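You operate a simulated robot arm through the tools that you are given. There is no shell and no other tool.

You run a simulated robot arm. Do the job below in one go: nothing can be reset, and whatever is moved stays where it is left.

JOB
Weave two rows on the blue loom in the colours on its card.
Fine: throw the lever over for each row and beat it in; shuttles out, beater back, leave the knob.

The check looks at the end state, three seconds after you hand in, the way a careful person would. Anything else that was tipped, shoved, dropped, spilled or broken makes it a failure.

ROBOT AND FRAMES
A 7-joint arm with a fingered hand, fixed in place. Base frame: the origin is on the floor under the middle of its stand, x ahead of it, y to its left, z up; the work surface is at about z = 740. Units: mm, rad, N and s.
With the tool pointing down near the work surface it reaches from about 100 to 680 mm from the base axis. Its first joint turns from -1.204 to 3.002 rad. Payload 3.4 kg.
The tool frame sits at the grasp point between the pads (the TCP): z along the fingers, y along the line on which they close. The tips reach 25 mm beyond it. The gripper opens to 88 mm; its body begins 29 mm behind the TCP. The gripper is a hand of 5 fingers: y runs from the thumb to the fingers, the wrist lies at [-13, -97, -162] in the tool frame, and closing takes about 1.5 s.
Orientation is that of the tool frame in the base frame, as a unit quaternion [w, x, y, z]. With the fingers straight down and the wrist toward the robot, the tool's x, y and z point along [0, 1, 0], [1, 0, 0] and [0, 0, -1] of the base frame.

CONTROLS
- The arm moves only by the tool arm_command. Its arguments are lists of equal length, an entry for each row: "xyz": the shift along the tool's x, y, z in m, a list of three; "rotation": the turn, a rotation vector about the tool's x, y, z in rad, a list of three. In form: {"xyz": [[dx, dy, dz], ...], "rotation": [[wx, wy, wz], ...]}. A call has 1 to 20 rows; each row shifts and turns the commanded pose from where the row before left it, along the tool's axes as they then stand. "grip" is the gripper command, from -1 (shut) to 1 (fully open), values between in proportion, set as the call begins (left out, the last holds). Each row takes 0.2 s and may step no farther than 50 mm and 0.15 rad from the row before; otherwise, or with a gripper value out of range, the whole call is refused. Where a pose cannot be reached the arm comes as near as it can. A force on the tool above 50 N (or 10 N above the force at the start of the call, whichever is more), or a blocked arm, ends the call early, and 0.2 s more pass. Each finger travels about 153 mm/s and halts on what it meets, pressing with about 30 N; the grip force reading is that of the motor and also rises with nothing between the fingers. The clock runs only during rows and for 0.2 s after the last one: add rows that do not move to give the fingers time. The reply holds the time, the measured pose of the TCP, the force on the tool along the base axes, the opening and the grip force, in the units named above and with some noise, with the torque about the TCP (base axes, N m) and any sound that the robot's microphone picked up.
- Cameras (640 x 400 px; columns grow to the right, rows downward): "scene" is fixed at [402.6, -628.5, 1370.6]; the picture's right is [0.97, -0.24, 0.00], its down [-0.14, -0.58, -0.80] and it looks along [0.19, 0.78, -0.60] (base axes); focal length 229 px, centre (320, 200). "wrist" rides on the gripper at [59, -79, -105] in the tool frame; the picture's right is [-0.73, 0.32, -0.61], its down [-0.62, -0.68, 0.38] and it looks along [-0.29, 0.66, 0.70] (tool axes); focal length 234 px, centre (320, 200).
- camera(camera): a new picture of that camera. No time passes.
- slide_trunk(by): slides the trunk up (or, below 0, down) by that many mm; the arm rides with it, the base frame stays. It gives what a move gives, with no picture.
- curl_fingers(index, middle, ring, little, thumb_bend, thumb_turn): sets how far each is bent, from 0 (flat) to 100 (curled in); at 30 the hand is open as for a grip, at 70 the pads meet at the TCP. One left out holds its place. A second passes; each finger stops where it meets its share of the squeeze, and holds until it gets a number again. A gripper value or a shape takes the hand back. It gives what a move gives, with no picture; readings hold the bend of each and the force on index, middle, ring, little, thumb and palm. thumb_turn goes from beside the hand (0) to across from the fingers (100), as for a grip.
- hand_shape(shape): the hand has 5 fingers and takes this shape, open, in about a second: jaw (thumb against the fingers, like two jaws); tri (thumb and two fingers); tip (a fingertip pinch); poke (one finger out to press); point (the index stretched); flat (the hand flat); cup (the hand cupped); fist (a fist). The gripper value then closes the fingers along that shape, each until it touches; the sizes above hold for jaw. It gives what a move gives, with no picture.
- pixel_to_xyz(camera, pixels): for up to 12 pixels [column, row] of the newest picture of that camera ("zoom" is the newest enlarged one), the place [x, y, z] in the base frame of the surface seen there, good to about 2 mm, but the place of the scene camera against the robot may be out by one fixed shift of up to 25 mm in any direction. No time passes.
- close_up(camera, box): a new picture of the part [left, top, right, bottom] of that camera's present view, enlarged. No time passes.
- sign_off(): hands the job in; it is judged then, once.

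Unless the task says otherwise, let go and move clear before handing in.

The tools are called after "Emit:" as a command line: name --argument value ..., lists and objects as JSON in quotes. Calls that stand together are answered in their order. arm_command: Moves the arm, as the interface text tells. Its arguments: {"type":"object","properties":{"xyz":{"type":"array"},"rotation":{"type":"array"},"grip":{"type":"number"}},"required":["xyz","rotation"]} The other tools are called the same way: slide_trunk (by) moves the trunk up or down; hand_shape (shape) gives the hand a shape; curl_fingers (index, middle, ring, little, thumb_bend, thumb_turn) moves the fingers one by one; camera (camera) takes a picture; pixel_to_xyz (camera, pixels) gives the place of the surface under pixels of a picture; close_up (camera, box) takes an enlarged picture of a part of a camera's view; sign_off () hands the job in.

At the start:

```text
time: 0.0
ee_pos: [311.1, -331.4, 1209.9]
tool_rot: [0.0, 0.707, 0.707, 0.0]
force: [0.5, -0.3, -0.3]
torque: [0.03, 0.02, 0.02]
gripper_width: 87.8
grasp_force: 0.0
shape: jaw
bend: [30.0, 30.0, 30.0, 30.0, 30.0, 98.0]
finger forces: [0.0, 0.0, 0.0, 0.0, 0.0, 0.0]
trunk travel left (down, up): [-625.0, 315.0]
```

scene: 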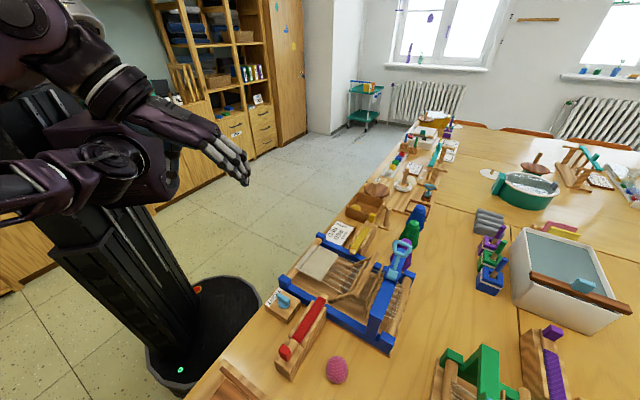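
wrist: 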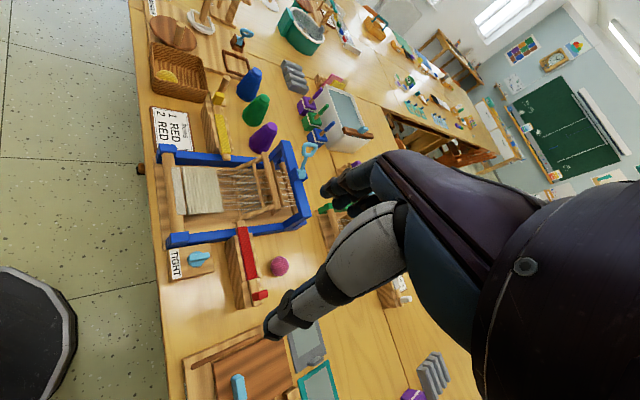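

The scene shows the blue loom around pixel (350, 290), a card around (340, 233) and a red and a yellow shuttle beside it. I'll zoom in on the loom and its card before moving.

Emit:
close_up --camera "scene" --box '[240, 200, 440, 390]'

Emit:
close_up --camera "wrist" --box '[130, 80, 350, 320]'

```text
2.11 times, centred on (340, 295) of scene
```

zoom: 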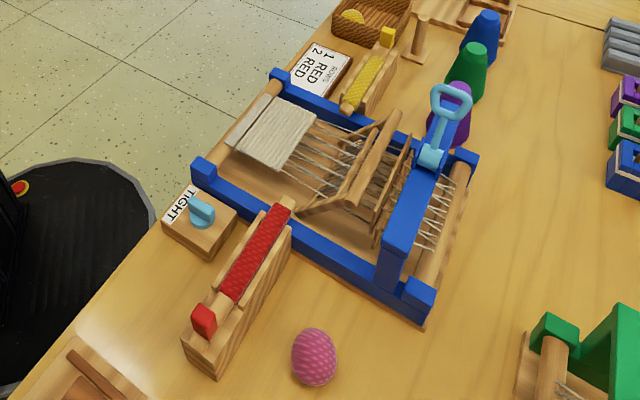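

```text
1.67 times, centred on (240, 200) of wrist
```

zoom: 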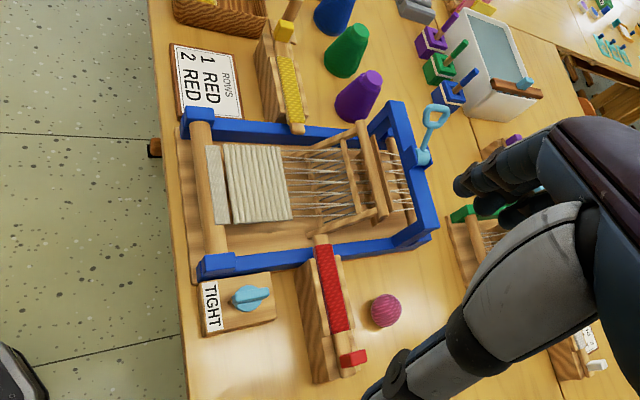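

The card reads "ROWS 1 RED, 2 RED". A light-blue lever stands on the bridge (zoom pixel 430,130), the red shuttle sits in a trough (335,290), and the beater is the wooden swing frame (355,170). I'll measure the key points in this wrist close-up.

Emit:
pixel_to_xyz --camera "zoom" --pixels '[[434, 112], [424, 158], [412, 180], [376, 165], [352, 175], [362, 128], [384, 212], [322, 240], [352, 360], [330, 290], [320, 375], [248, 298]]'

Emit:
pixel_to_xyz --camera "zoom" --pixels '[[194, 115], [215, 268], [388, 108], [430, 225], [255, 180], [222, 185], [295, 130], [284, 30], [385, 310], [360, 97], [310, 180], [290, 75]]'

```text
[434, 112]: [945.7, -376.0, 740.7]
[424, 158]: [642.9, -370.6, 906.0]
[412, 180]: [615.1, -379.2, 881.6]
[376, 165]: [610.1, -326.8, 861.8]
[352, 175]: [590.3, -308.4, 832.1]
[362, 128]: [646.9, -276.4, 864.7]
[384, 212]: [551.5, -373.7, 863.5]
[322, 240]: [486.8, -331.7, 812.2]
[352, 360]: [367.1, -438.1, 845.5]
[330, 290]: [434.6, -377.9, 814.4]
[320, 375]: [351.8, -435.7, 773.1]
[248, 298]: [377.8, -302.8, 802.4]
```

```text
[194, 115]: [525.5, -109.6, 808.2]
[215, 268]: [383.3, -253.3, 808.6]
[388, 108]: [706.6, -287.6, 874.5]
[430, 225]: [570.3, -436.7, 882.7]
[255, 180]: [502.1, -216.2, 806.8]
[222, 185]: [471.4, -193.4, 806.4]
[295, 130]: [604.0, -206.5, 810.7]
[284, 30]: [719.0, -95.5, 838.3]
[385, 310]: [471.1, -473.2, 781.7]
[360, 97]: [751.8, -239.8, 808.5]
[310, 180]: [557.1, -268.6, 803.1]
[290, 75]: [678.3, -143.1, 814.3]
```

The loom is turned about 45° (cloth beam from (525,-110) to (383,-253), bridge from (707,-288) to (570,-437)). The red shuttle lies along the weft direction at (367,-438)→(487,-332). I'll move lower and to the left, staying above everything, for a better wrist view.

Emit:
arm_command --xyz '[[0.0244, 0.0042, 0.04], [0.0244, 0.0042, 0.04], [0.0244, 0.0042, 0.04], [0.0244, 0.0042, 0.04], [0.0244, 0.0042, 0.04]]' --rotation '[[0, 0, 0], [0, 0, 0], [0, 0, 0], [0, 0, 0], [0, 0, 0]]'

Emit:
camera --camera "wrist"

Emit:
camera --camera "scene"

```text
time: 1.2
ee_pos: [380.5, -235.3, 1031.6]
tool_rot: [-0.001, 0.707, 0.707, 0.0]
force: [-0.5, -0.2, -0.7]
torque: [0.02, 0.03, -0.02]
gripper_width: 87.8
grasp_force: 0.1
shape: jaw
bend: [30.0, 30.0, 30.0, 30.0, 30.0, 98.0]
finger forces: [0.0, 0.0, 0.1, 0.0, 0.0, 0.0]
out of reach, approached as far as the arm can: row 3, 4, 5
trunk travel left (down, up): [-625.0, 315.0]
```

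```text
taken
```

wrist: 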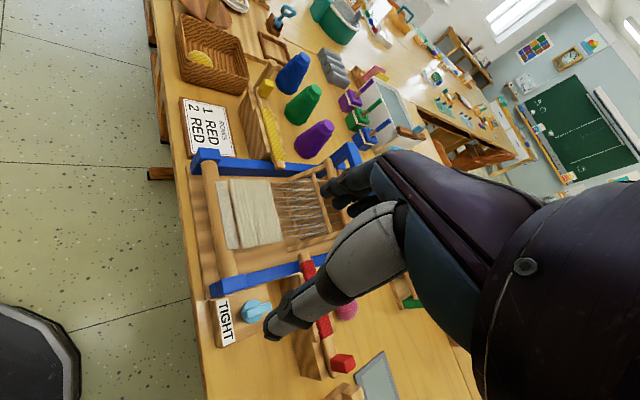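

```text
taken
```

scene: 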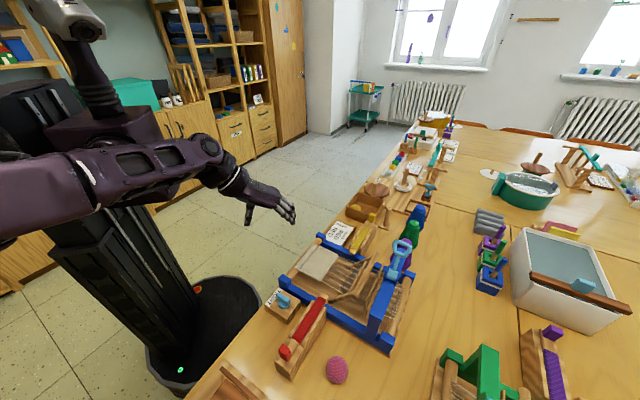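

The hand now covers part of the loom in the wrist view, but the scene view is clear. The move stopped short at z=1032, so the trunk will have to come down later. I'll zoom on the lever/beater area and the shuttle in the scene view.

Emit:
close_up --camera "scene" --box '[340, 230, 430, 290]'

Emit:
close_up --camera "scene" --box '[315, 235, 415, 300]'

Emit:
close_up --camera "scene" --box '[255, 280, 365, 385]'

```text
6.67 times, centred on (385, 260) of scene
```

zoom: 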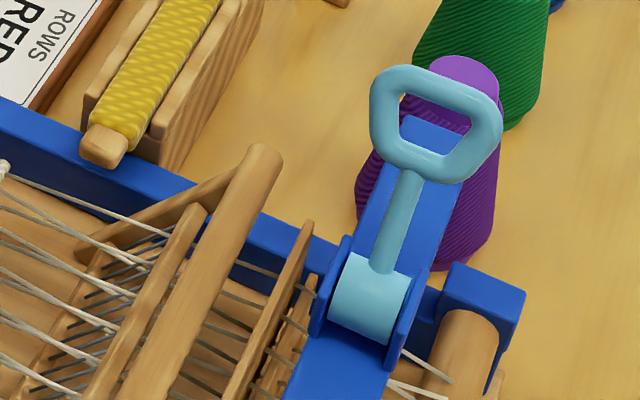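

```text
6.15 times, centred on (365, 268) of scene
```

zoom: 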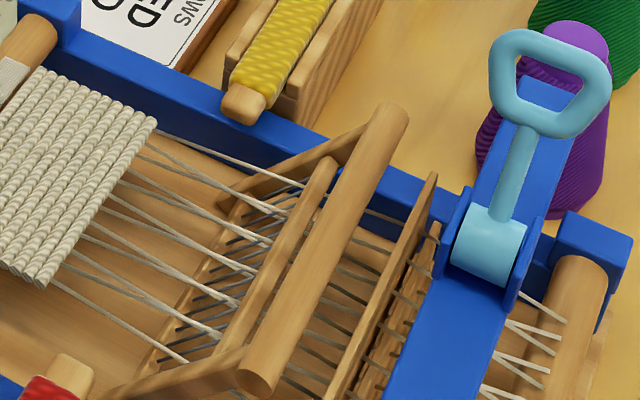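

```text
3.81 times, centred on (310, 332) of scene
```

zoom: 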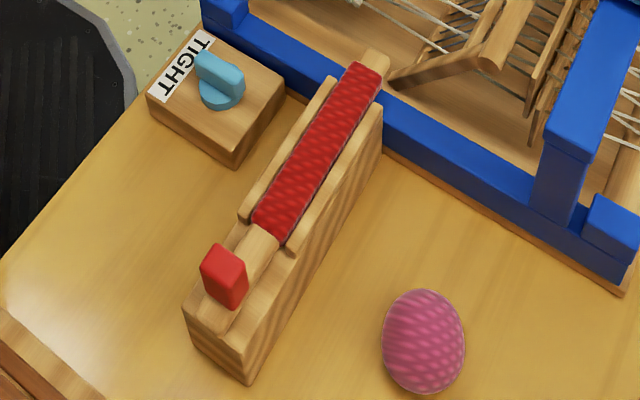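

The lever drum turns on an axis along the warp, so the lever swings along the bridge; it now leans toward the yellow side. The red shuttle has an upright red block at its outer end. I'll re-zoom and measure the lever, beater and shuttle in 3D.

Emit:
close_up --camera "scene" --box '[340, 230, 430, 290]'

Emit:
pixel_to_xyz --camera "zoom" --pixels '[[383, 90], [440, 82], [485, 130], [435, 172], [395, 150], [395, 225], [375, 300], [330, 290], [395, 325], [325, 370], [425, 130], [485, 285]]'

Emit:
pixel_to_xyz --camera "zoom" --pixels '[[262, 155], [240, 190], [140, 350], [190, 220], [110, 360], [85, 250], [150, 222], [300, 240], [105, 145], [180, 60], [40, 140], [270, 220]]'

```text
6.67 times, centred on (385, 260) of scene
```

zoom: 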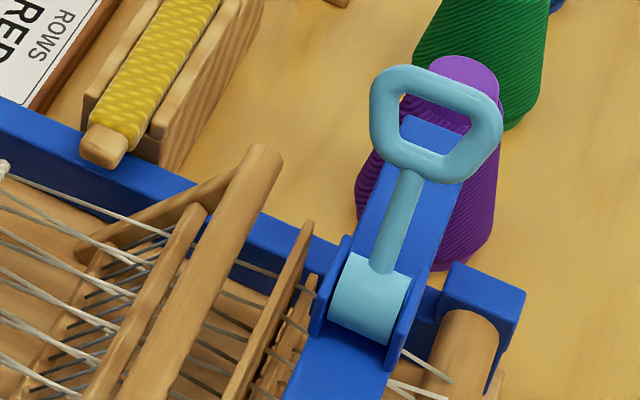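

```text
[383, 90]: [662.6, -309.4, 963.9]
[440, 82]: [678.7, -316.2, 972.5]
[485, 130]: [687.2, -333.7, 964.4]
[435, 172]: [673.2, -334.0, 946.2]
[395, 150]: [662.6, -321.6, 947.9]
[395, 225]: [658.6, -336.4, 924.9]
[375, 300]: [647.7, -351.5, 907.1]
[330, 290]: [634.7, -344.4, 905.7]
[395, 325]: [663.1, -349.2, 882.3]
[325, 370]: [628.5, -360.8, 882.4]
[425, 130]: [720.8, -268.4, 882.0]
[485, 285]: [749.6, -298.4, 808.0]
```

```text
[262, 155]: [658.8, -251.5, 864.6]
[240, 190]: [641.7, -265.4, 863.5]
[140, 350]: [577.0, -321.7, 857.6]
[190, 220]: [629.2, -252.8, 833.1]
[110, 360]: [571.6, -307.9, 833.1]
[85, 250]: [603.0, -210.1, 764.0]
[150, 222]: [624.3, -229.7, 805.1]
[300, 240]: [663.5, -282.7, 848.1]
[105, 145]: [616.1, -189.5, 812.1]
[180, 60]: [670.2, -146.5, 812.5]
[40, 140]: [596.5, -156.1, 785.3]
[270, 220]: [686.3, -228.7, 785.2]
```

The scene camera places the lever ring centre near (675,-322,957) and the drum near (648,-351,895). I'll now measure the shuttle, knob and card in the scene view to find the scene camera's shift against my first wrist measurements.

Emit:
close_up --camera "scene" --box '[255, 280, 365, 385]'

Emit:
pixel_to_xyz --camera "zoom" --pixels '[[222, 262], [205, 258], [244, 262], [214, 246], [232, 300], [216, 72], [318, 140], [370, 70], [330, 120], [255, 242], [215, 320], [423, 330]]'

Emit:
close_up --camera "wrist" --box '[180, 140, 380, 390]'

```text
3.81 times, centred on (310, 332) of scene
```

zoom: 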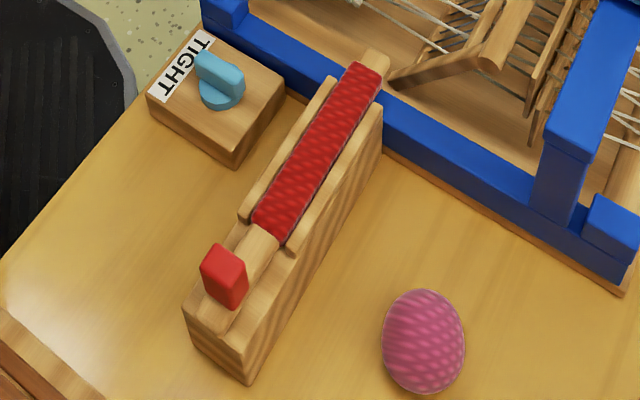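

```text
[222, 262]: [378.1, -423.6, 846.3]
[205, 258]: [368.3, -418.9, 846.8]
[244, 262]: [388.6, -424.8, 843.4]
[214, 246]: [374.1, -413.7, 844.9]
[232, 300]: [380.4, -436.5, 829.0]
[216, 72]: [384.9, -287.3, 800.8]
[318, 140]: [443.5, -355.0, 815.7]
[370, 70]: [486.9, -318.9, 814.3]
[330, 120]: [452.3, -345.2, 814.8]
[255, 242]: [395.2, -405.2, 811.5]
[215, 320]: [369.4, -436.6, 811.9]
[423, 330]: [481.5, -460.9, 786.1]
```

```text
1.60 times, centred on (280, 265) of wrist
```

zoom: 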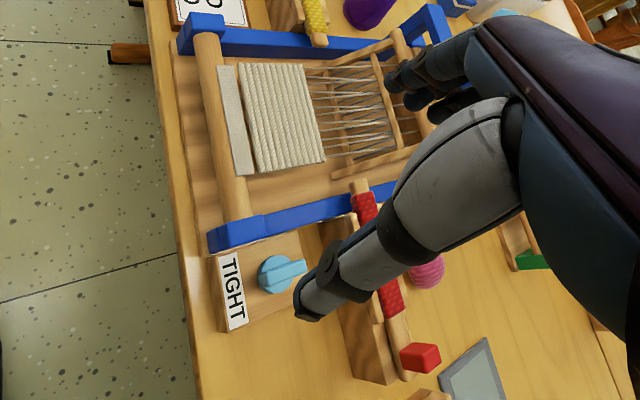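

Comparing block and knob, the scene view reads about (+9,+15,0) mm off from the wrist camera. I'll refine using the present wrist close-up.

Emit:
pixel_to_xyz --camera "zoom" --pixels '[[418, 350], [404, 352], [436, 345], [418, 362], [438, 362], [285, 272], [270, 270], [302, 266], [225, 232], [260, 225], [358, 186], [352, 192]]'

Emit:
pixel_to_xyz --camera "zoom" --pixels '[[402, 38], [420, 115], [378, 62], [395, 135], [325, 70], [335, 165], [320, 160], [305, 68], [318, 38], [190, 45], [242, 68], [252, 168]]'

Emit:
close_up --camera "scene" --box '[280, 225, 400, 300]'

```text
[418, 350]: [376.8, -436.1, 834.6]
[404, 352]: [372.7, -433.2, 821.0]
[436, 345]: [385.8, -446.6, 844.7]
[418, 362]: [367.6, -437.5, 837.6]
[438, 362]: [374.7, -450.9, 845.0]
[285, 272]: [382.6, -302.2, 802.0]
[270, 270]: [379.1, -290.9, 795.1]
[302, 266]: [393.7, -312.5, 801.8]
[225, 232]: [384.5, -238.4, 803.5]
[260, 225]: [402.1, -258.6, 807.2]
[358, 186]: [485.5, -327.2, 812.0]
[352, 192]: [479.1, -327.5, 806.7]
```

```text
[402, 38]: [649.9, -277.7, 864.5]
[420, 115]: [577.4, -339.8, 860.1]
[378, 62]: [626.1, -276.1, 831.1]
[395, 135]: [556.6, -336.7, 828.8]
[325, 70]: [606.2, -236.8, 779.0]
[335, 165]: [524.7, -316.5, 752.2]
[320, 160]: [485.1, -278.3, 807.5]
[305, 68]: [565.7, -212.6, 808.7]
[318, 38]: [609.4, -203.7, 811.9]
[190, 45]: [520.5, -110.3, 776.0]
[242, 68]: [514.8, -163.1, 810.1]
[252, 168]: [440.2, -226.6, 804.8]
```

```text
5.33 times, centred on (340, 262) of scene
```

zoom: 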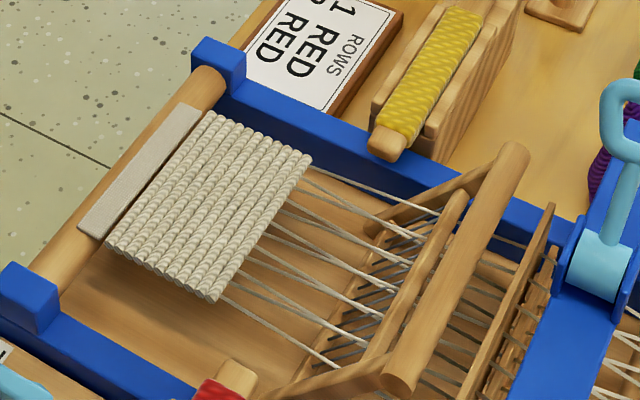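

I'll query matching points (fell corners, yellow shuttle tip, beater bar) in this scene zoom to pin the camera shift.

Emit:
pixel_to_xyz --camera "zoom" --pixels '[[212, 293], [303, 160], [112, 240], [380, 142], [505, 165], [405, 365], [455, 205], [380, 345], [370, 225], [300, 385], [340, 335], [395, 245]]'

Emit:
pixel_to_xyz --camera "zoom" --pixels '[[30, 290], [220, 60], [240, 370], [550, 215], [485, 175], [290, 395], [375, 300], [420, 230], [350, 380], [540, 270], [490, 340], [610, 345]]'

```text
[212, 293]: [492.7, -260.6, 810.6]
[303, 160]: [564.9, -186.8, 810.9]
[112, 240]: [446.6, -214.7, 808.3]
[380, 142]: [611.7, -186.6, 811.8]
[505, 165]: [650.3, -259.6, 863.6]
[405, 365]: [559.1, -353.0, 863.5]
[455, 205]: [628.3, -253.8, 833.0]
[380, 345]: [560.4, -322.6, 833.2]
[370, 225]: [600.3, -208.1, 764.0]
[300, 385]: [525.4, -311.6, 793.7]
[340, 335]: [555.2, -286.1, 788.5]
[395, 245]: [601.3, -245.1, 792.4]
```

```text
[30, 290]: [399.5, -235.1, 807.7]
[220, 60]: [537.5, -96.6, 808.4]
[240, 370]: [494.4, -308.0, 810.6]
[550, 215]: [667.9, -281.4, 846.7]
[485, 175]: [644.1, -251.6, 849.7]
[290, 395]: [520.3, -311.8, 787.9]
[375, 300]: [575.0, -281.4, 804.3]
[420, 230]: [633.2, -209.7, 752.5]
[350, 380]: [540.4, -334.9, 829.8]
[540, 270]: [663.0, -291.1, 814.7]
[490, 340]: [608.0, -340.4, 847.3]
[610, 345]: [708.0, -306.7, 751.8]
```

The scene view is offset by about (+10,+14,0), so the true lever ring centre is near (664,-337,958), its pivot near (638,-366,895), the red block near (372,-440,835) and the beater bar near (610,-317,862). Next I raise the hand, then slide the trunk down, to get a better reach at that height.

Emit:
arm_command --xyz '[[0, 0, -0.05], [0, 0, -0.05], [0, 0, -0.05], [0, 0, -0.05]]' --rotation '[[0, 0, 0], [0, 0, 0], [0, 0, 0], [0, 0, 0]]'

Emit:
slide_trunk --by -200

Emit:
camera --camera "scene"

```text
time: 2.2
ee_pos: [376.2, -234.5, 1231.8]
tool_rot: [-0.001, 0.707, 0.708, 0.0]
force: [0.1, 1.0, 0.2]
torque: [-0.03, -0.02, 0.0]
gripper_width: 87.9
grasp_force: 0.1
shape: jaw
bend: [30.0, 30.0, 30.0, 30.0, 30.0, 98.0]
finger forces: [0.0, 0.0, 0.1, 0.0, 0.0, 0.0]
trunk travel left (down, up): [-625.0, 315.0]
```

```text
time: 4.4
ee_pos: [376.6, -235.1, 1030.5]
tool_rot: [0.001, 0.707, 0.707, 0.001]
force: [-0.5, 0.3, 0.0]
torque: [-0.02, -0.01, 0.01]
gripper_width: 87.9
grasp_force: 0.1
shape: jaw
bend: [30.0, 30.0, 30.0, 30.0, 30.0, 98.0]
finger forces: [0.1, 0.0, 0.0, 0.0, 0.1, 0.0]
trunk travel left (down, up): [-425.0, 515.0]
```

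```text
taken
```

scene: 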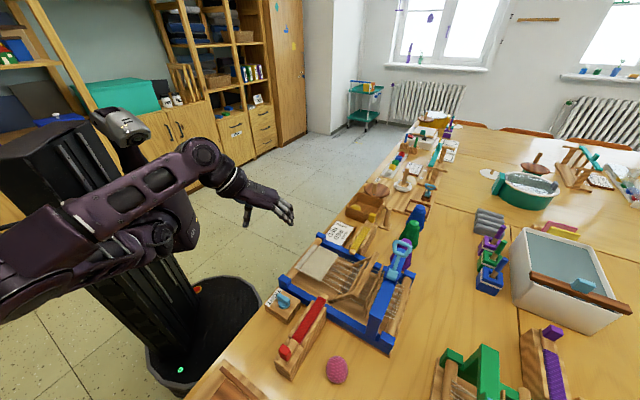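

The commanded pose restarts from the actual pose, and the trunk drop worked (TCP 1030). I'll zoom on the hand to see its finger geometry before planning the grips.

Emit:
close_up --camera "scene" --box '[180, 130, 310, 240]'

Emit:
camera --camera "wrist"

```text
3.64 times, centred on (245, 185) of scene
```

zoom: 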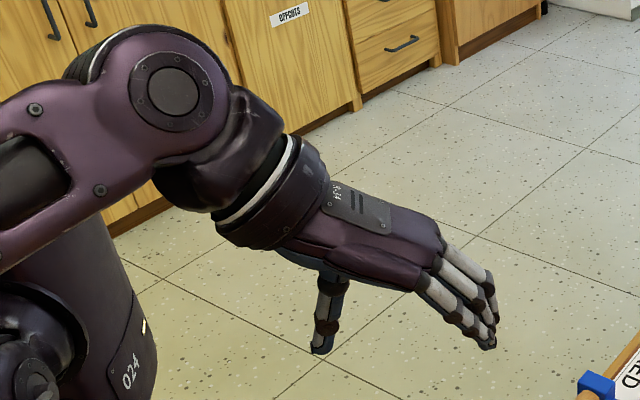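

```text
taken
```

wrist: 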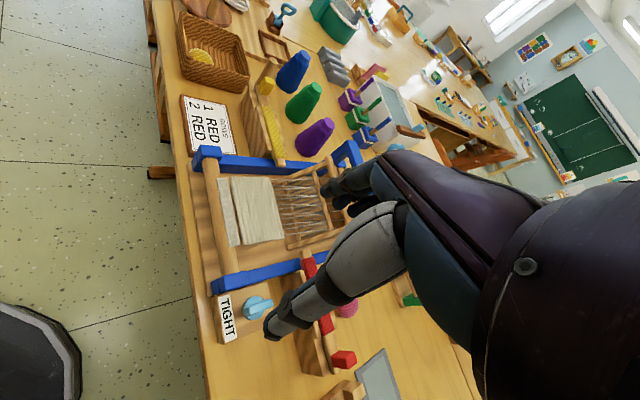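

The zoom shows the palm slanted about 45° in this pose, thumb straight down and fingers forward-down, with knuckles about 20 mm ahead and 50 mm above the TCP. To throw the lever I'll bring the hand in along the warp with thumb and fingers straddling the ring. First I move out above the beater at z≈1030, then turn the hand.

Emit:
arm_command --xyz '[[-0.00375, 0.046, 0], [-0.00375, 0.046, 0], [-0.00375, 0.046, 0], [-0.00375, 0.046, 0]]' --rotation '[[0, 0, 0], [0, 0, 0], [0, 0, 0], [0, 0, 0]]'

Emit:
camera --camera "scene"

```text
time: 5.4
ee_pos: [564.0, -250.8, 1030.1]
tool_rot: [-0.001, 0.707, 0.707, 0.0]
force: [-0.4, 0.1, 0.8]
torque: [0.01, -0.01, 0.03]
gripper_width: 88.0
grasp_force: 0.1
shape: jaw
bend: [30.0, 30.0, 30.0, 30.0, 30.0, 98.0]
finger forces: [0.1, 0.1, 0.0, 0.0, 0.1, 0.1]
trunk travel left (down, up): [-425.0, 515.0]
```

```text
taken
```

scene: 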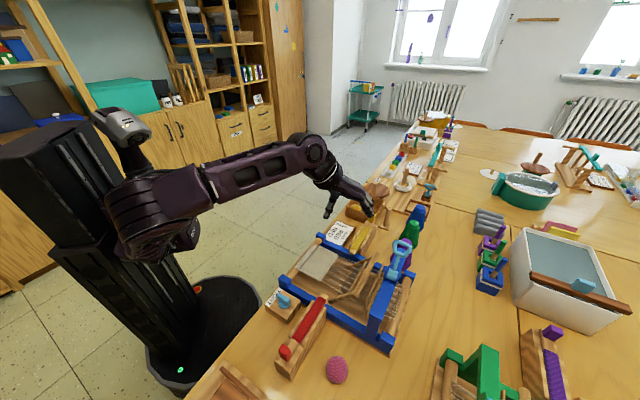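

The arm reached (564,-251,1030) cleanly. I now turn the hand so its fingers point along the warp (30° down), with thumb and fingers spaced along the weft.

Emit:
arm_command --xyz '[[0, 0, 0], [0, 0, 0], [0, 0, 0], [0, 0, 0], [0, 0, 0], [0, 0, 0], [0, 0, 0], [0, 0, 0], [0, 0, 0], [0, 0, 0]]' --rotation '[[-0.041, -0.0991, -0.0711], [-0.041, -0.0991, -0.0711], [-0.041, -0.0991, -0.0711], [-0.041, -0.0991, -0.0711], [-0.041, -0.0991, -0.0711], [-0.041, -0.0991, -0.0711], [-0.041, -0.0991, -0.0711], [-0.041, -0.0991, -0.0711], [-0.041, -0.0991, -0.0711], [-0.041, -0.0991, -0.0711]]'

Emit:
camera --camera "scene"

Emit:
camera --camera "wrist"

```text
time: 7.6
ee_pos: [560.9, -250.4, 1029.0]
tool_rot: [0.462, 0.33, 0.8, -0.191]
force: [0.7, 0.0, 0.8]
torque: [-0.04, -0.01, 0.0]
gripper_width: 87.6
grasp_force: 0.1
shape: jaw
bend: [30.0, 30.0, 30.0, 30.0, 30.0, 98.0]
finger forces: [0.1, 0.0, 0.0, 0.0, 0.0, 0.1]
trunk travel left (down, up): [-425.0, 515.0]
```

```text
taken
```

scene: 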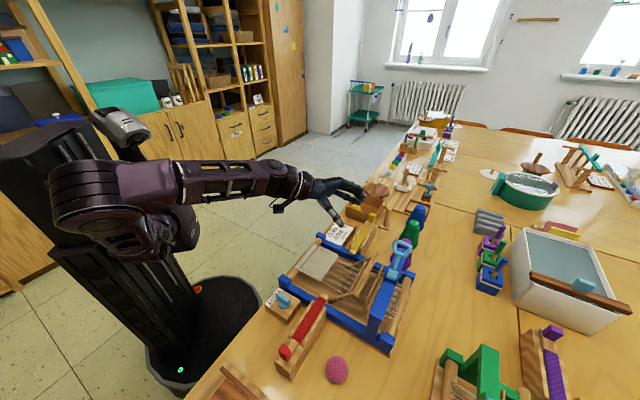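

```text
taken
```

wrist: 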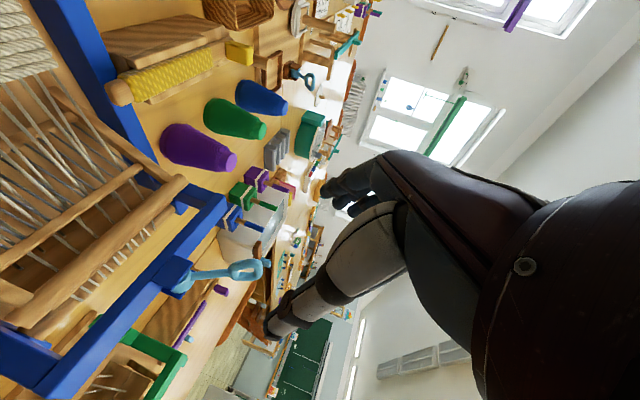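

The orientation came out as planned, and the wrist picture shows the lever ring at (248,270) on the bridge. I'll zoom in there for an accurate lever position.

Emit:
close_up --camera "wrist" --box '[100, 190, 300, 315]'

```text
3.20 times, centred on (200, 252) of wrist
```

zoom: 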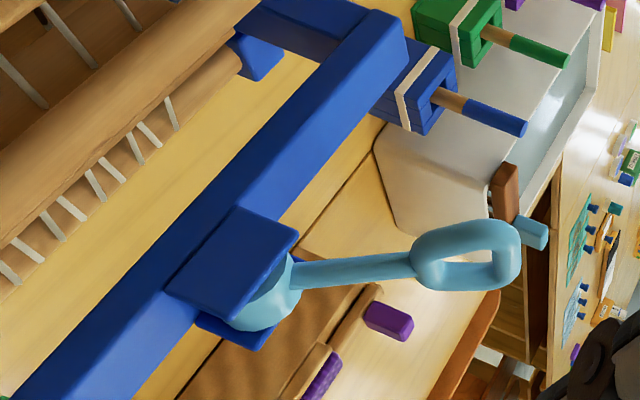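

I'll query ring, rod and drum points.

Emit:
pixel_to_xyz --camera "zoom" --pixels '[[428, 265], [512, 250], [465, 232], [465, 280], [350, 270], [310, 274], [275, 295], [235, 250], [290, 235], [180, 290], [330, 130], [390, 40]]'

Emit:
pixel_to_xyz --camera "wrist" --pixels '[[60, 300], [110, 240], [160, 195], [30, 320], [80, 210], [110, 190], [180, 185], [40, 100], [10, 70], [52, 62]]'

```text
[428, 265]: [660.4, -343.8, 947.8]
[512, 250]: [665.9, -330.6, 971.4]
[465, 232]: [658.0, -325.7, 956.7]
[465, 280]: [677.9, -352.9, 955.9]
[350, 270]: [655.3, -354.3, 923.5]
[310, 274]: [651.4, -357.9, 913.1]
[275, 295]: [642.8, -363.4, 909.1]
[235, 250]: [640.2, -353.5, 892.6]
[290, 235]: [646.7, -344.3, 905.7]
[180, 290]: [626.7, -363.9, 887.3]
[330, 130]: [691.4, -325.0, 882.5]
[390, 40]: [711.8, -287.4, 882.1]
```

```text
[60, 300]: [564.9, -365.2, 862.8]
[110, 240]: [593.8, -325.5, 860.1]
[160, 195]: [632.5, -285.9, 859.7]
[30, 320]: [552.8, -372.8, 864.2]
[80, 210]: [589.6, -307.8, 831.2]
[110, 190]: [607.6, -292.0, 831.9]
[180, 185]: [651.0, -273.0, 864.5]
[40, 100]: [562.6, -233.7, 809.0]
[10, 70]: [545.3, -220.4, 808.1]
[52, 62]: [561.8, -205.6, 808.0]
```

The ring centre is at about (669,-340,959), the pivot near u≈197, w≈712, z≈892 (lean about 27° to the yellow side), and the ring will swing over to u≈161. I partly close the hand to about 60 mm and stage it in front of the ring, above the beater.

Emit:
arm_command --xyz '[[0.0165, 0.0082, 0.0305], [0.0164, 0.0082, 0.0305], [0, 0, 0], [0, 0, 0]]' --rotation '[[0, 0, 0], [0, 0, 0], [0, 0, 0], [0, 0, 0]]' --grip 0.36

Emit:
close_up --camera "scene" --box '[300, 160, 450, 300]'

Emit:
camera --camera "wrist"

```text
time: 8.6
ee_pos: [596.7, -264.1, 970.0]
tool_rot: [0.462, 0.331, 0.8, -0.191]
force: [0.1, -0.4, 0.0]
torque: [0.01, -0.01, -0.02]
gripper_width: 60.1
grasp_force: 0.0
shape: jaw
bend: [28.0, 38.0, 34.0, 35.0, 59.0, 99.0]
finger forces: [0.0, 0.0, 0.1, 0.0, 0.0, 0.0]
trunk travel left (down, up): [-425.0, 515.0]
```

```text
2.86 times, centred on (375, 230) of scene
```

zoom: 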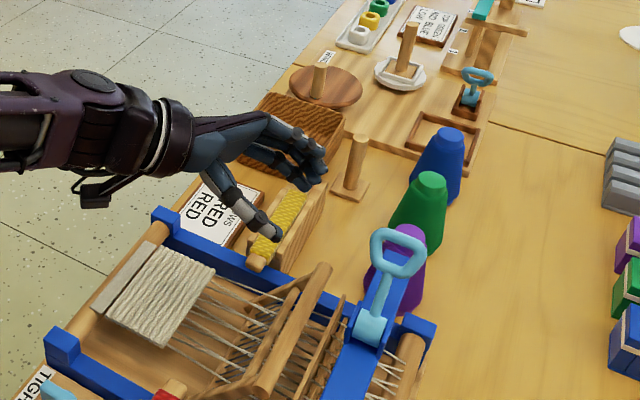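

```text
taken
```

wrist: 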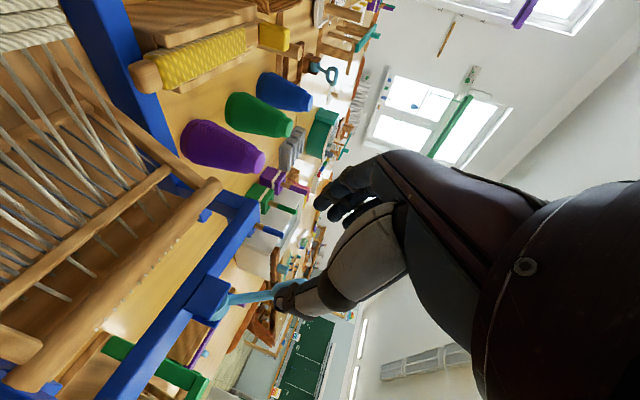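

I'll measure where the thumb tip and fingertips actually are from the wrist and scene pictures before going in.

Emit:
pixel_to_xyz --camera "wrist" --pixels '[[278, 305], [285, 292], [300, 300], [320, 290], [325, 190], [335, 215], [350, 180], [390, 200], [360, 205], [345, 200]]'

Emit:
pixel_to_xyz --camera "zoom" --pixels '[[275, 233], [270, 222], [240, 200], [225, 175], [310, 185], [322, 178], [305, 140], [320, 152], [265, 150], [265, 115], [290, 170], [280, 240]]'

```text
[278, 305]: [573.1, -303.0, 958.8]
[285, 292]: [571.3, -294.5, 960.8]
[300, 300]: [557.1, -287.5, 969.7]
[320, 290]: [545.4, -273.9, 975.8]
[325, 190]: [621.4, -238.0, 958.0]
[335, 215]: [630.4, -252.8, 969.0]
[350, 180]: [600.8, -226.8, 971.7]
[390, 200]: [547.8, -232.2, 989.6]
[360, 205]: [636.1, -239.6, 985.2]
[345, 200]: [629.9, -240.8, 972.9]
```

```text
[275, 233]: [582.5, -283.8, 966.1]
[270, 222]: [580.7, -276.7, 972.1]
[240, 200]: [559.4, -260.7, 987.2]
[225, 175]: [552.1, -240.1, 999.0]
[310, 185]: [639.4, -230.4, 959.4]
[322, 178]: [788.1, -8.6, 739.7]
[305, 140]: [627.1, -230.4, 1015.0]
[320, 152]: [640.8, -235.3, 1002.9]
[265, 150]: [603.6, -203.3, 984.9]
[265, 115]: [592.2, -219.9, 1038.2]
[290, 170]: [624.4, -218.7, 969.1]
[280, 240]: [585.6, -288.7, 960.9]
```

The thumb tip is at u≈193 and fingertips at u≈270, so the ring at u≈233 sits in the gap. I advance about 107 mm along the warp so the ring ends up between thumb and fingers.

Emit:
arm_command --xyz '[[-0.0134, 0, 0.0232], [-0.0134, 0, 0.0232], [-0.0134, 0, 0.0232], [-0.0134, 0, 0.0232]]' --rotation '[[0, 0, 0], [0, 0, 0], [0, 0, 0], [0, 0, 0]]'

Emit:
close_up --camera "scene" --box '[300, 160, 450, 300]'

Emit:
camera --camera "wrist"

```text
time: 9.6
ee_pos: [668.6, -340.6, 967.3]
tool_rot: [0.465, 0.333, 0.798, -0.191]
force: [-0.3, -0.9, -0.8]
torque: [0.01, -0.02, -0.03]
gripper_width: 60.0
grasp_force: 0.0
shape: jaw
bend: [28.0, 38.0, 34.0, 35.0, 59.0, 99.0]
finger forces: [0.0, 0.0, 0.1, 0.0, 0.0, 0.0]
out of reach, approached as far as the arm can: row 4
trunk travel left (down, up): [-425.0, 515.0]
```

```text
2.86 times, centred on (375, 230) of scene
```

zoom: 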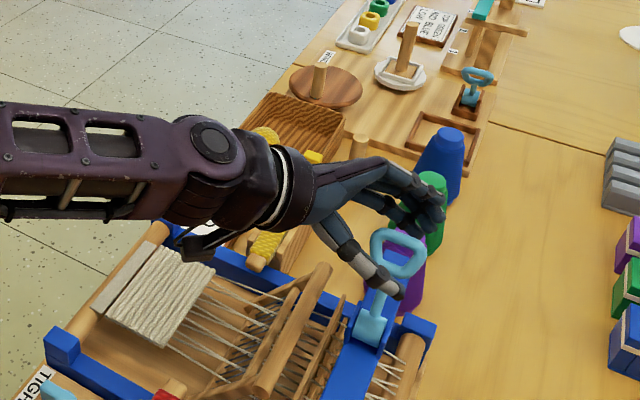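

```text
taken
```

wrist: 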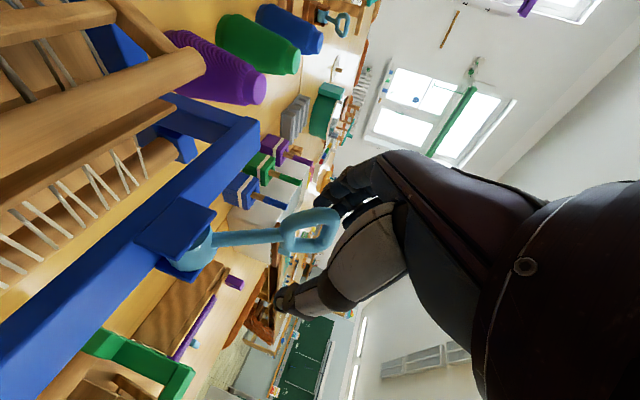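

The TCP is at (669,-341,967) with the ring between thumb and fingers (wrist pixels 310,230). I lower 8 mm and sweep 60 mm toward the red side, pushing the ring with the fingers.

Emit:
arm_command --xyz '[[0.0069, 0, 0.004], [0, -0.015, 0], [0, -0.015, 0], [0, -0.015, 0], [0, -0.015, 0]]' --rotation '[[0, 0, 0], [0, 0, 0], [0, 0, 0], [0, 0, 0], [0, 0, 0]]'

Emit:
close_up --camera "scene" --box '[300, 160, 450, 300]'

Emit:
camera --camera "wrist"

```text
time: 10.8
ee_pos: [626.1, -381.4, 957.9]
tool_rot: [0.462, 0.331, 0.8, -0.191]
force: [0.0, -0.3, 0.7]
torque: [-0.03, -0.03, -0.02]
gripper_width: 60.1
grasp_force: 0.0
shape: jaw
bend: [28.0, 38.0, 34.0, 35.0, 59.0, 99.0]
finger forces: [0.0, 0.1, 0.0, 0.0, 0.1, 0.0]
trunk travel left (down, up): [-425.0, 515.0]
```

```text
2.86 times, centred on (375, 230) of scene
```

zoom: 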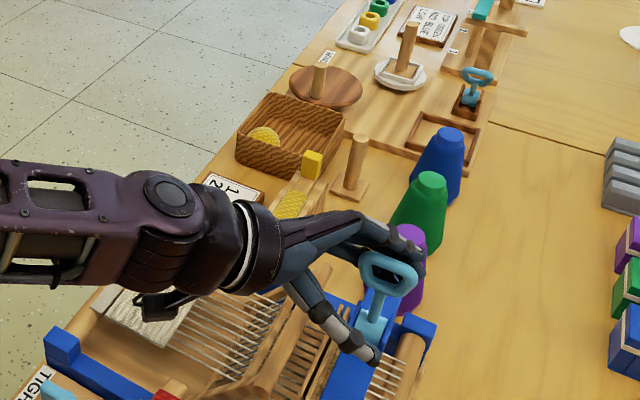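

```text
taken
```

wrist: 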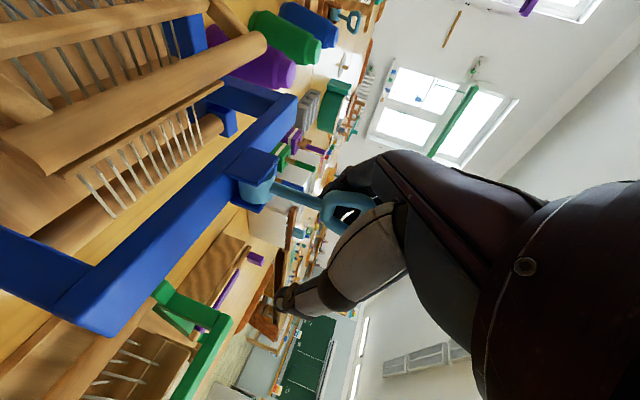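

The ring has started to move (scene zoom pixel 398,252 → 390,272) with no notable force. I'll continue another 40 mm.

Emit:
arm_command --xyz '[[0, -0.01, 0], [0, -0.01, 0], [0, -0.01, 0], [0, -0.01, 0]]' --rotation '[[0, 0, 0], [0, 0, 0], [0, 0, 0], [0, 0, 0]]'

Emit:
close_up --camera "scene" --box '[300, 200, 450, 320]'

Emit:
camera --camera "wrist"

```text
time: 11.8
ee_pos: [600.5, -408.3, 957.5]
tool_rot: [0.462, 0.331, 0.8, -0.191]
force: [5.2, 2.8, 0.5]
torque: [0.02, -0.1, -0.04]
gripper_width: 61.5
grasp_force: 0.0
shape: jaw
bend: [24.0, 38.0, 34.0, 35.0, 59.0, 99.0]
finger forces: [5.9, 0.1, 0.0, 0.0, 0.0, 0.1]
trunk travel left (down, up): [-425.0, 515.0]
```

```text
3.33 times, centred on (375, 260) of scene
```

zoom: 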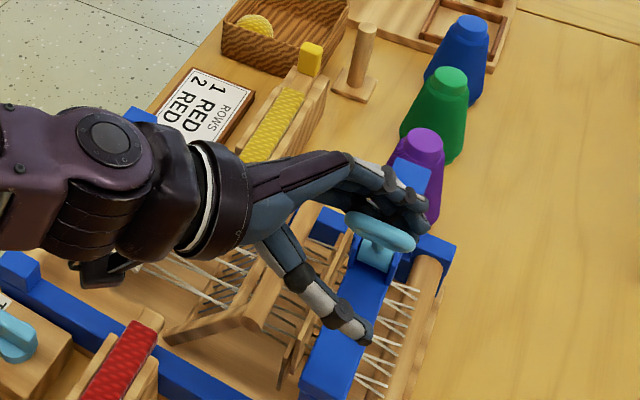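

```text
taken
```

wrist: 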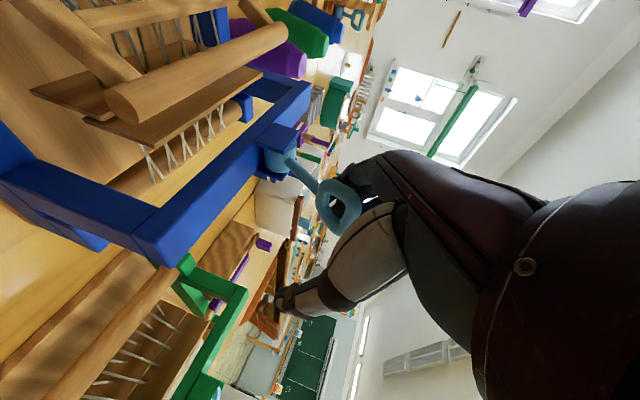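

Only the index finger is pressing (5.9 N) and the ring now leans toward the red side (scene zoom 380,230). I'll push 20 mm more in small steps to bring it to its stop.

Emit:
arm_command --xyz '[[0, -0.008, 0], [0, -0.008, 0], [0, -0.006, 0], [0, 0, 0]]' --rotation '[[0, 0, 0], [0, 0, 0], [0, 0, 0], [0, 0, 0]]'

Emit:
close_up --camera "scene" --box '[300, 200, 450, 320]'

Emit:
close_up --camera "wrist" --box '[200, 90, 400, 250]'

```text
time: 12.8
ee_pos: [589.1, -419.4, 957.3]
tool_rot: [0.461, 0.328, 0.802, -0.192]
force: [33.6, 20.8, 0.3]
torque: [-0.04, -0.14, -0.35]
gripper_width: 66.0
grasp_force: 0.1
shape: jaw
bend: [16.0, 33.0, 26.0, 35.0, 59.0, 99.0]
finger forces: [23.1, 5.8, 6.9, 0.0, 0.0, 0.0]
trunk travel left (down, up): [-425.0, 515.0]
```

```text
3.33 times, centred on (375, 260) of scene
```

zoom: 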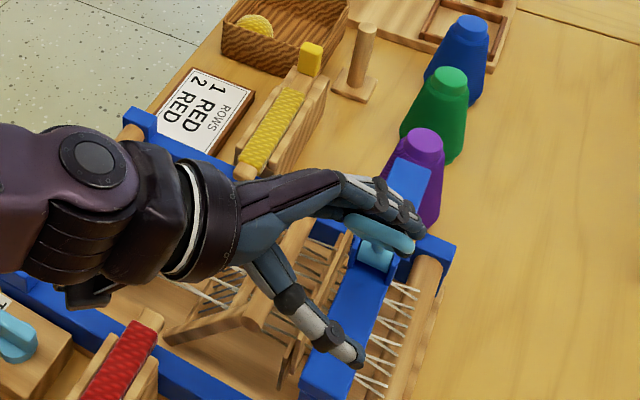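

```text
2.50 times, centred on (300, 170) of wrist
```

zoom: 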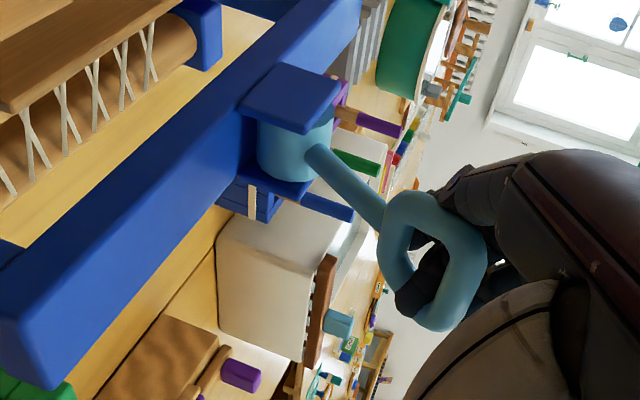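

Force rose to about 39 N against the stop. I'll check the ring's location to confirm that the lever is fully over.

Emit:
pixel_to_xyz --camera "zoom" --pixels '[[390, 235], [480, 265], [425, 200], [440, 320], [345, 175], [320, 160], [290, 135], [400, 270]]'

```text
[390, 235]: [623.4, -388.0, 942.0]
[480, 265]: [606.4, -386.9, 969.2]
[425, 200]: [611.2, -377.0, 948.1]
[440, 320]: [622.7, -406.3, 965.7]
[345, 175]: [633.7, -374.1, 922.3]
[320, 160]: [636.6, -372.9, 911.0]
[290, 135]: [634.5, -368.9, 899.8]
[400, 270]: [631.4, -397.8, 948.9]
```

The ring is now at (623,-388,942)–(606,-387,969), a lean of about 28° the other way, so the lever is fully over. I ease off the force, back out along the warp and rise.

Emit:
arm_command --xyz '[[0, 0.012, 0], [0, 0.01, 0], [0.01375, 0, -0.0238], [0.01375, 0, -0.0238], [0.01375, 0, -0.0238], [0.01375, 0, -0.0238], [0.01375, 0, -0.0238], [-0.0346, 0, -0.02], [-0.0346, 0, -0.02]]' --rotation '[[0, 0, 0], [0, 0, 0], [0, 0, 0], [0, 0, 0], [0, 0, 0], [0, 0, 0], [0, 0, 0], [0, 0, 0], [0, 0, 0]]'

Emit:
close_up --camera "scene" --box '[240, 200, 440, 390]'

Emit:
camera --camera "wrist"

```text
time: 14.8
ee_pos: [500.4, -310.7, 1039.3]
tool_rot: [0.462, 0.331, 0.8, -0.192]
force: [0.6, 0.2, -0.4]
torque: [0.03, -0.02, -0.02]
gripper_width: 60.1
grasp_force: 0.0
shape: jaw
bend: [28.0, 38.0, 34.0, 35.0, 59.0, 99.0]
finger forces: [0.0, 0.0, 0.0, 0.0, 0.0, 0.0]
trunk travel left (down, up): [-425.0, 515.0]
```

```text
2.11 times, centred on (340, 295) of scene
```

zoom: 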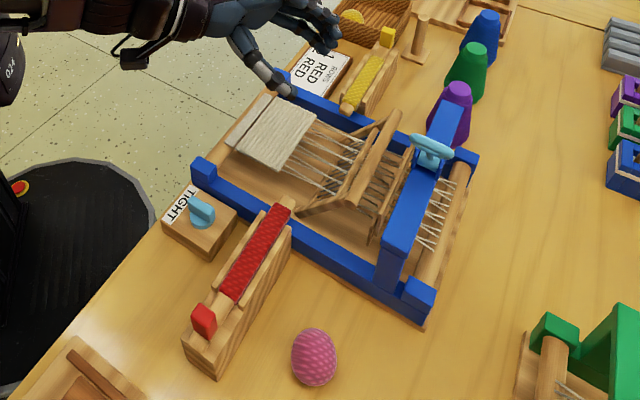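

```text
taken
```

wrist: 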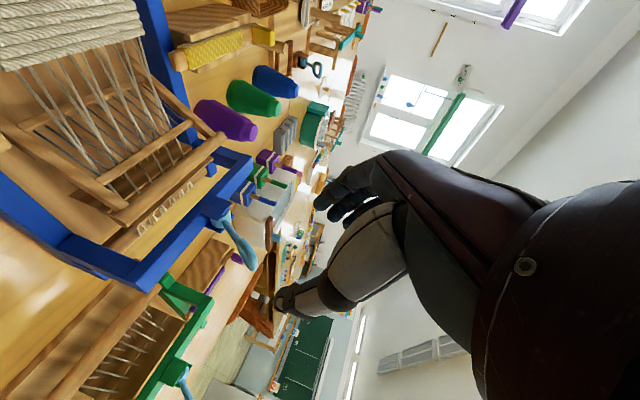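

The lever stays over (scene zoom 432,150). I'll look closely at the shed between cloth and reed and at the shuttle tip before pushing the shuttle.

Emit:
close_up --camera "scene" --box '[300, 245, 390, 305]'

Emit:
close_up --camera "scene" --box '[285, 290, 345, 385]'

```text
6.67 times, centred on (345, 275) of scene
```

zoom: 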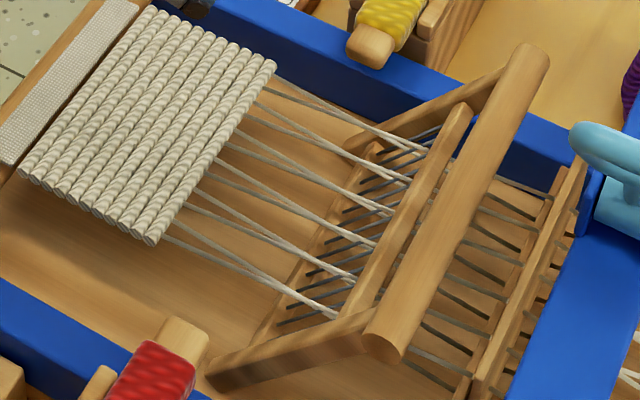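

```text
4.21 times, centred on (315, 338) of scene
```

zoom: 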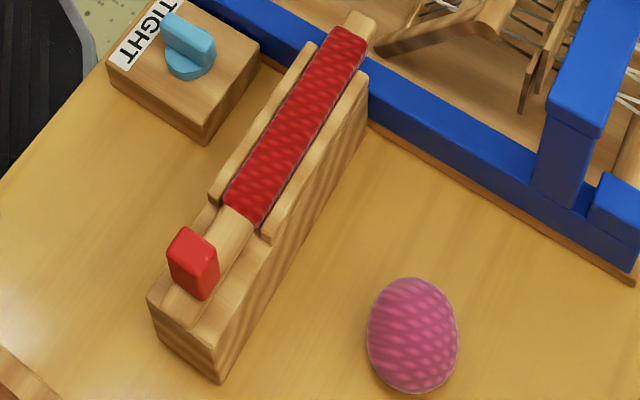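

The beater's side arm ends near the shuttle path (zoom 215,375), so I'll measure that to make sure the shuttle goes by it.

Emit:
close_up --camera "scene" --box '[300, 250, 390, 310]'

Emit:
pixel_to_xyz --camera "zoom" --pixels '[[215, 340], [220, 352], [300, 290], [370, 310], [200, 295], [170, 305], [350, 110], [160, 330], [130, 360], [330, 275], [280, 230], [270, 270]]'

```text
6.67 times, centred on (345, 280) of scene
```

zoom: 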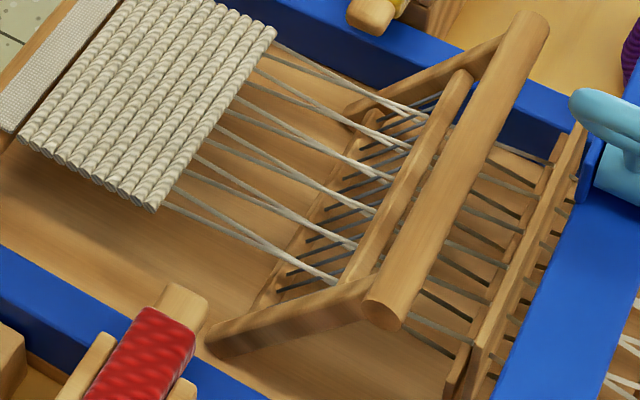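

```text
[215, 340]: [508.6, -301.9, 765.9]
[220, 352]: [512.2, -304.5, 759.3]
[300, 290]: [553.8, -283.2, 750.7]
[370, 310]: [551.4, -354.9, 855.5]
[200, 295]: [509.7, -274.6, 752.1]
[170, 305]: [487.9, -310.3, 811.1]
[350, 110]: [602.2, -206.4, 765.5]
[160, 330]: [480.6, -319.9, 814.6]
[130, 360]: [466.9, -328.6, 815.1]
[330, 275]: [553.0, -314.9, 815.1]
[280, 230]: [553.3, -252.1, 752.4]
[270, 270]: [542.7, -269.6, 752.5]
```

The arm's lower end is at about z≈762, so the shuttle (z≈800–815) passes above the pivot. I'll turn the hand to fingers-down with closing direction along the warp (fingers on the bridge side, thumb on the cloth side), then move over the red block.

Emit:
arm_command --xyz '[[0, 0, 0], [0, 0, 0], [0, 0, 0], [0, 0, 0], [0, 0, 0], [0, 0, 0], [0, 0, 0], [0, 0, 0], [0, 0, 0], [0, 0, 0], [0, 0, 0], [0, 0, 0], [0, 0, 0], [0, 0, 0]]' --rotation '[[0.05825, 0.05825, 0.1009], [0.05825, 0.05825, 0.1009], [0.05825, 0.05825, 0.1009], [0.05825, 0.05825, 0.1009], [0.05825, 0.05825, 0.1009], [0.05825, 0.05825, 0.1009], [0.05825, 0.05825, 0.1009], [0.05825, 0.05825, 0.1009], [0.05825, 0.05825, 0.1009], [0.05825, 0.05825, 0.1009], [0.05825, 0.05825, 0.1009], [0.05825, 0.05825, 0.1009], [0.05825, 0.05825, 0.1009], [0.05825, 0.05825, 0.1009]]' --grip 1.0

Emit:
camera --camera "scene"

Emit:
camera --camera "wrist"

```text
time: 17.8
ee_pos: [501.2, -311.6, 1037.6]
tool_rot: [-0.001, 0.924, 0.382, 0.0]
force: [-0.3, -0.3, -0.5]
torque: [-0.01, 0.01, 0.03]
gripper_width: 88.0
grasp_force: 0.2
shape: jaw
bend: [30.0, 30.0, 30.0, 30.0, 30.0, 98.0]
finger forces: [0.0, 0.1, 0.1, 0.1, 0.0, 0.1]
trunk travel left (down, up): [-425.0, 515.0]
```

```text
taken
```

scene: 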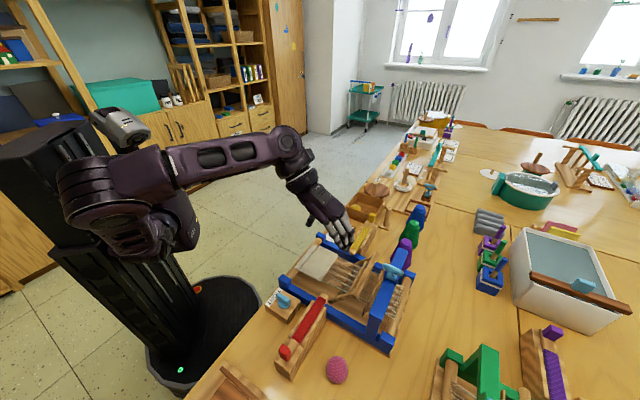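

```text
taken
```

wrist: 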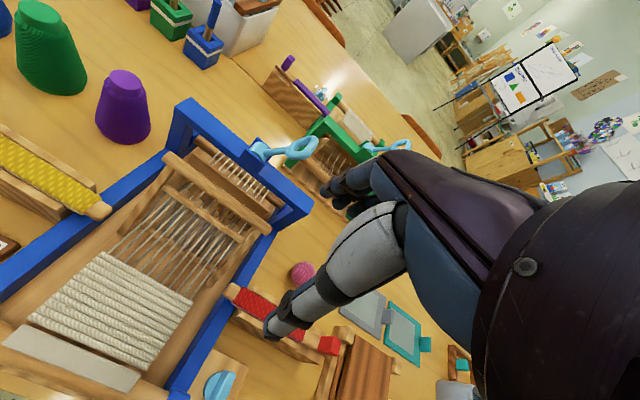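

Orientation is as planned. I now slide 183 mm toward the red side, to sit over the red block, and come down to about z=955.

Emit:
arm_command --xyz '[[-0.0457, 0, 0], [-0.0457, 0, 0], [-0.0457, 0, 0], [-0.0457, 0, 0], [0, 0, 0.04], [0, 0, 0.04]]' --rotation '[[0, 0, 0], [0, 0, 0], [0, 0, 0], [0, 0, 0], [0, 0, 0], [0, 0, 0]]'

Emit:
camera --camera "scene"

Emit:
camera --camera "wrist"

```text
time: 19.2
ee_pos: [373.6, -440.1, 958.3]
tool_rot: [-0.001, 0.924, 0.382, 0.001]
force: [-0.2, 0.0, 0.1]
torque: [-0.02, 0.0, -0.01]
gripper_width: 87.8
grasp_force: 0.0
shape: jaw
bend: [30.0, 30.0, 30.0, 30.0, 30.0, 98.0]
finger forces: [0.0, 0.0, 0.0, 0.0, 0.0, 0.0]
trunk travel left (down, up): [-425.0, 515.0]
```

```text
taken
```

scene: 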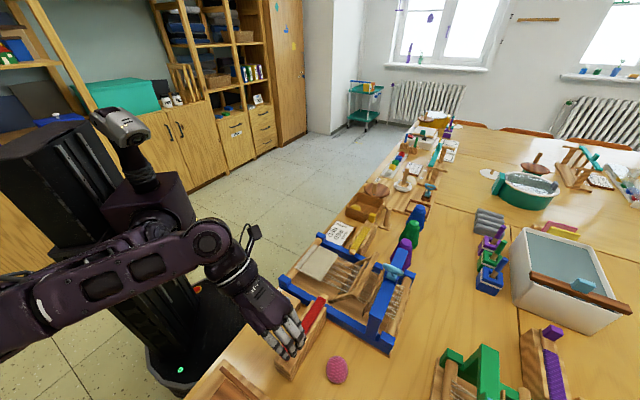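

```text
taken
```

wrist: 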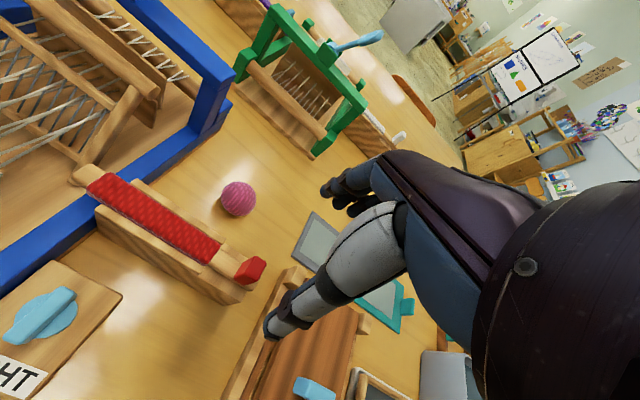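

The wrist view shows the red block at (250,270). I'll zoom there and measure it precisely.

Emit:
close_up --camera "wrist" --box '[60, 150, 280, 310]'

```text
2.50 times, centred on (170, 230) of wrist
```

zoom: 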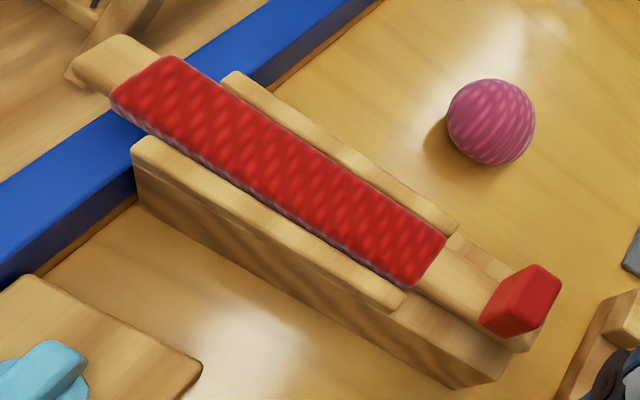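

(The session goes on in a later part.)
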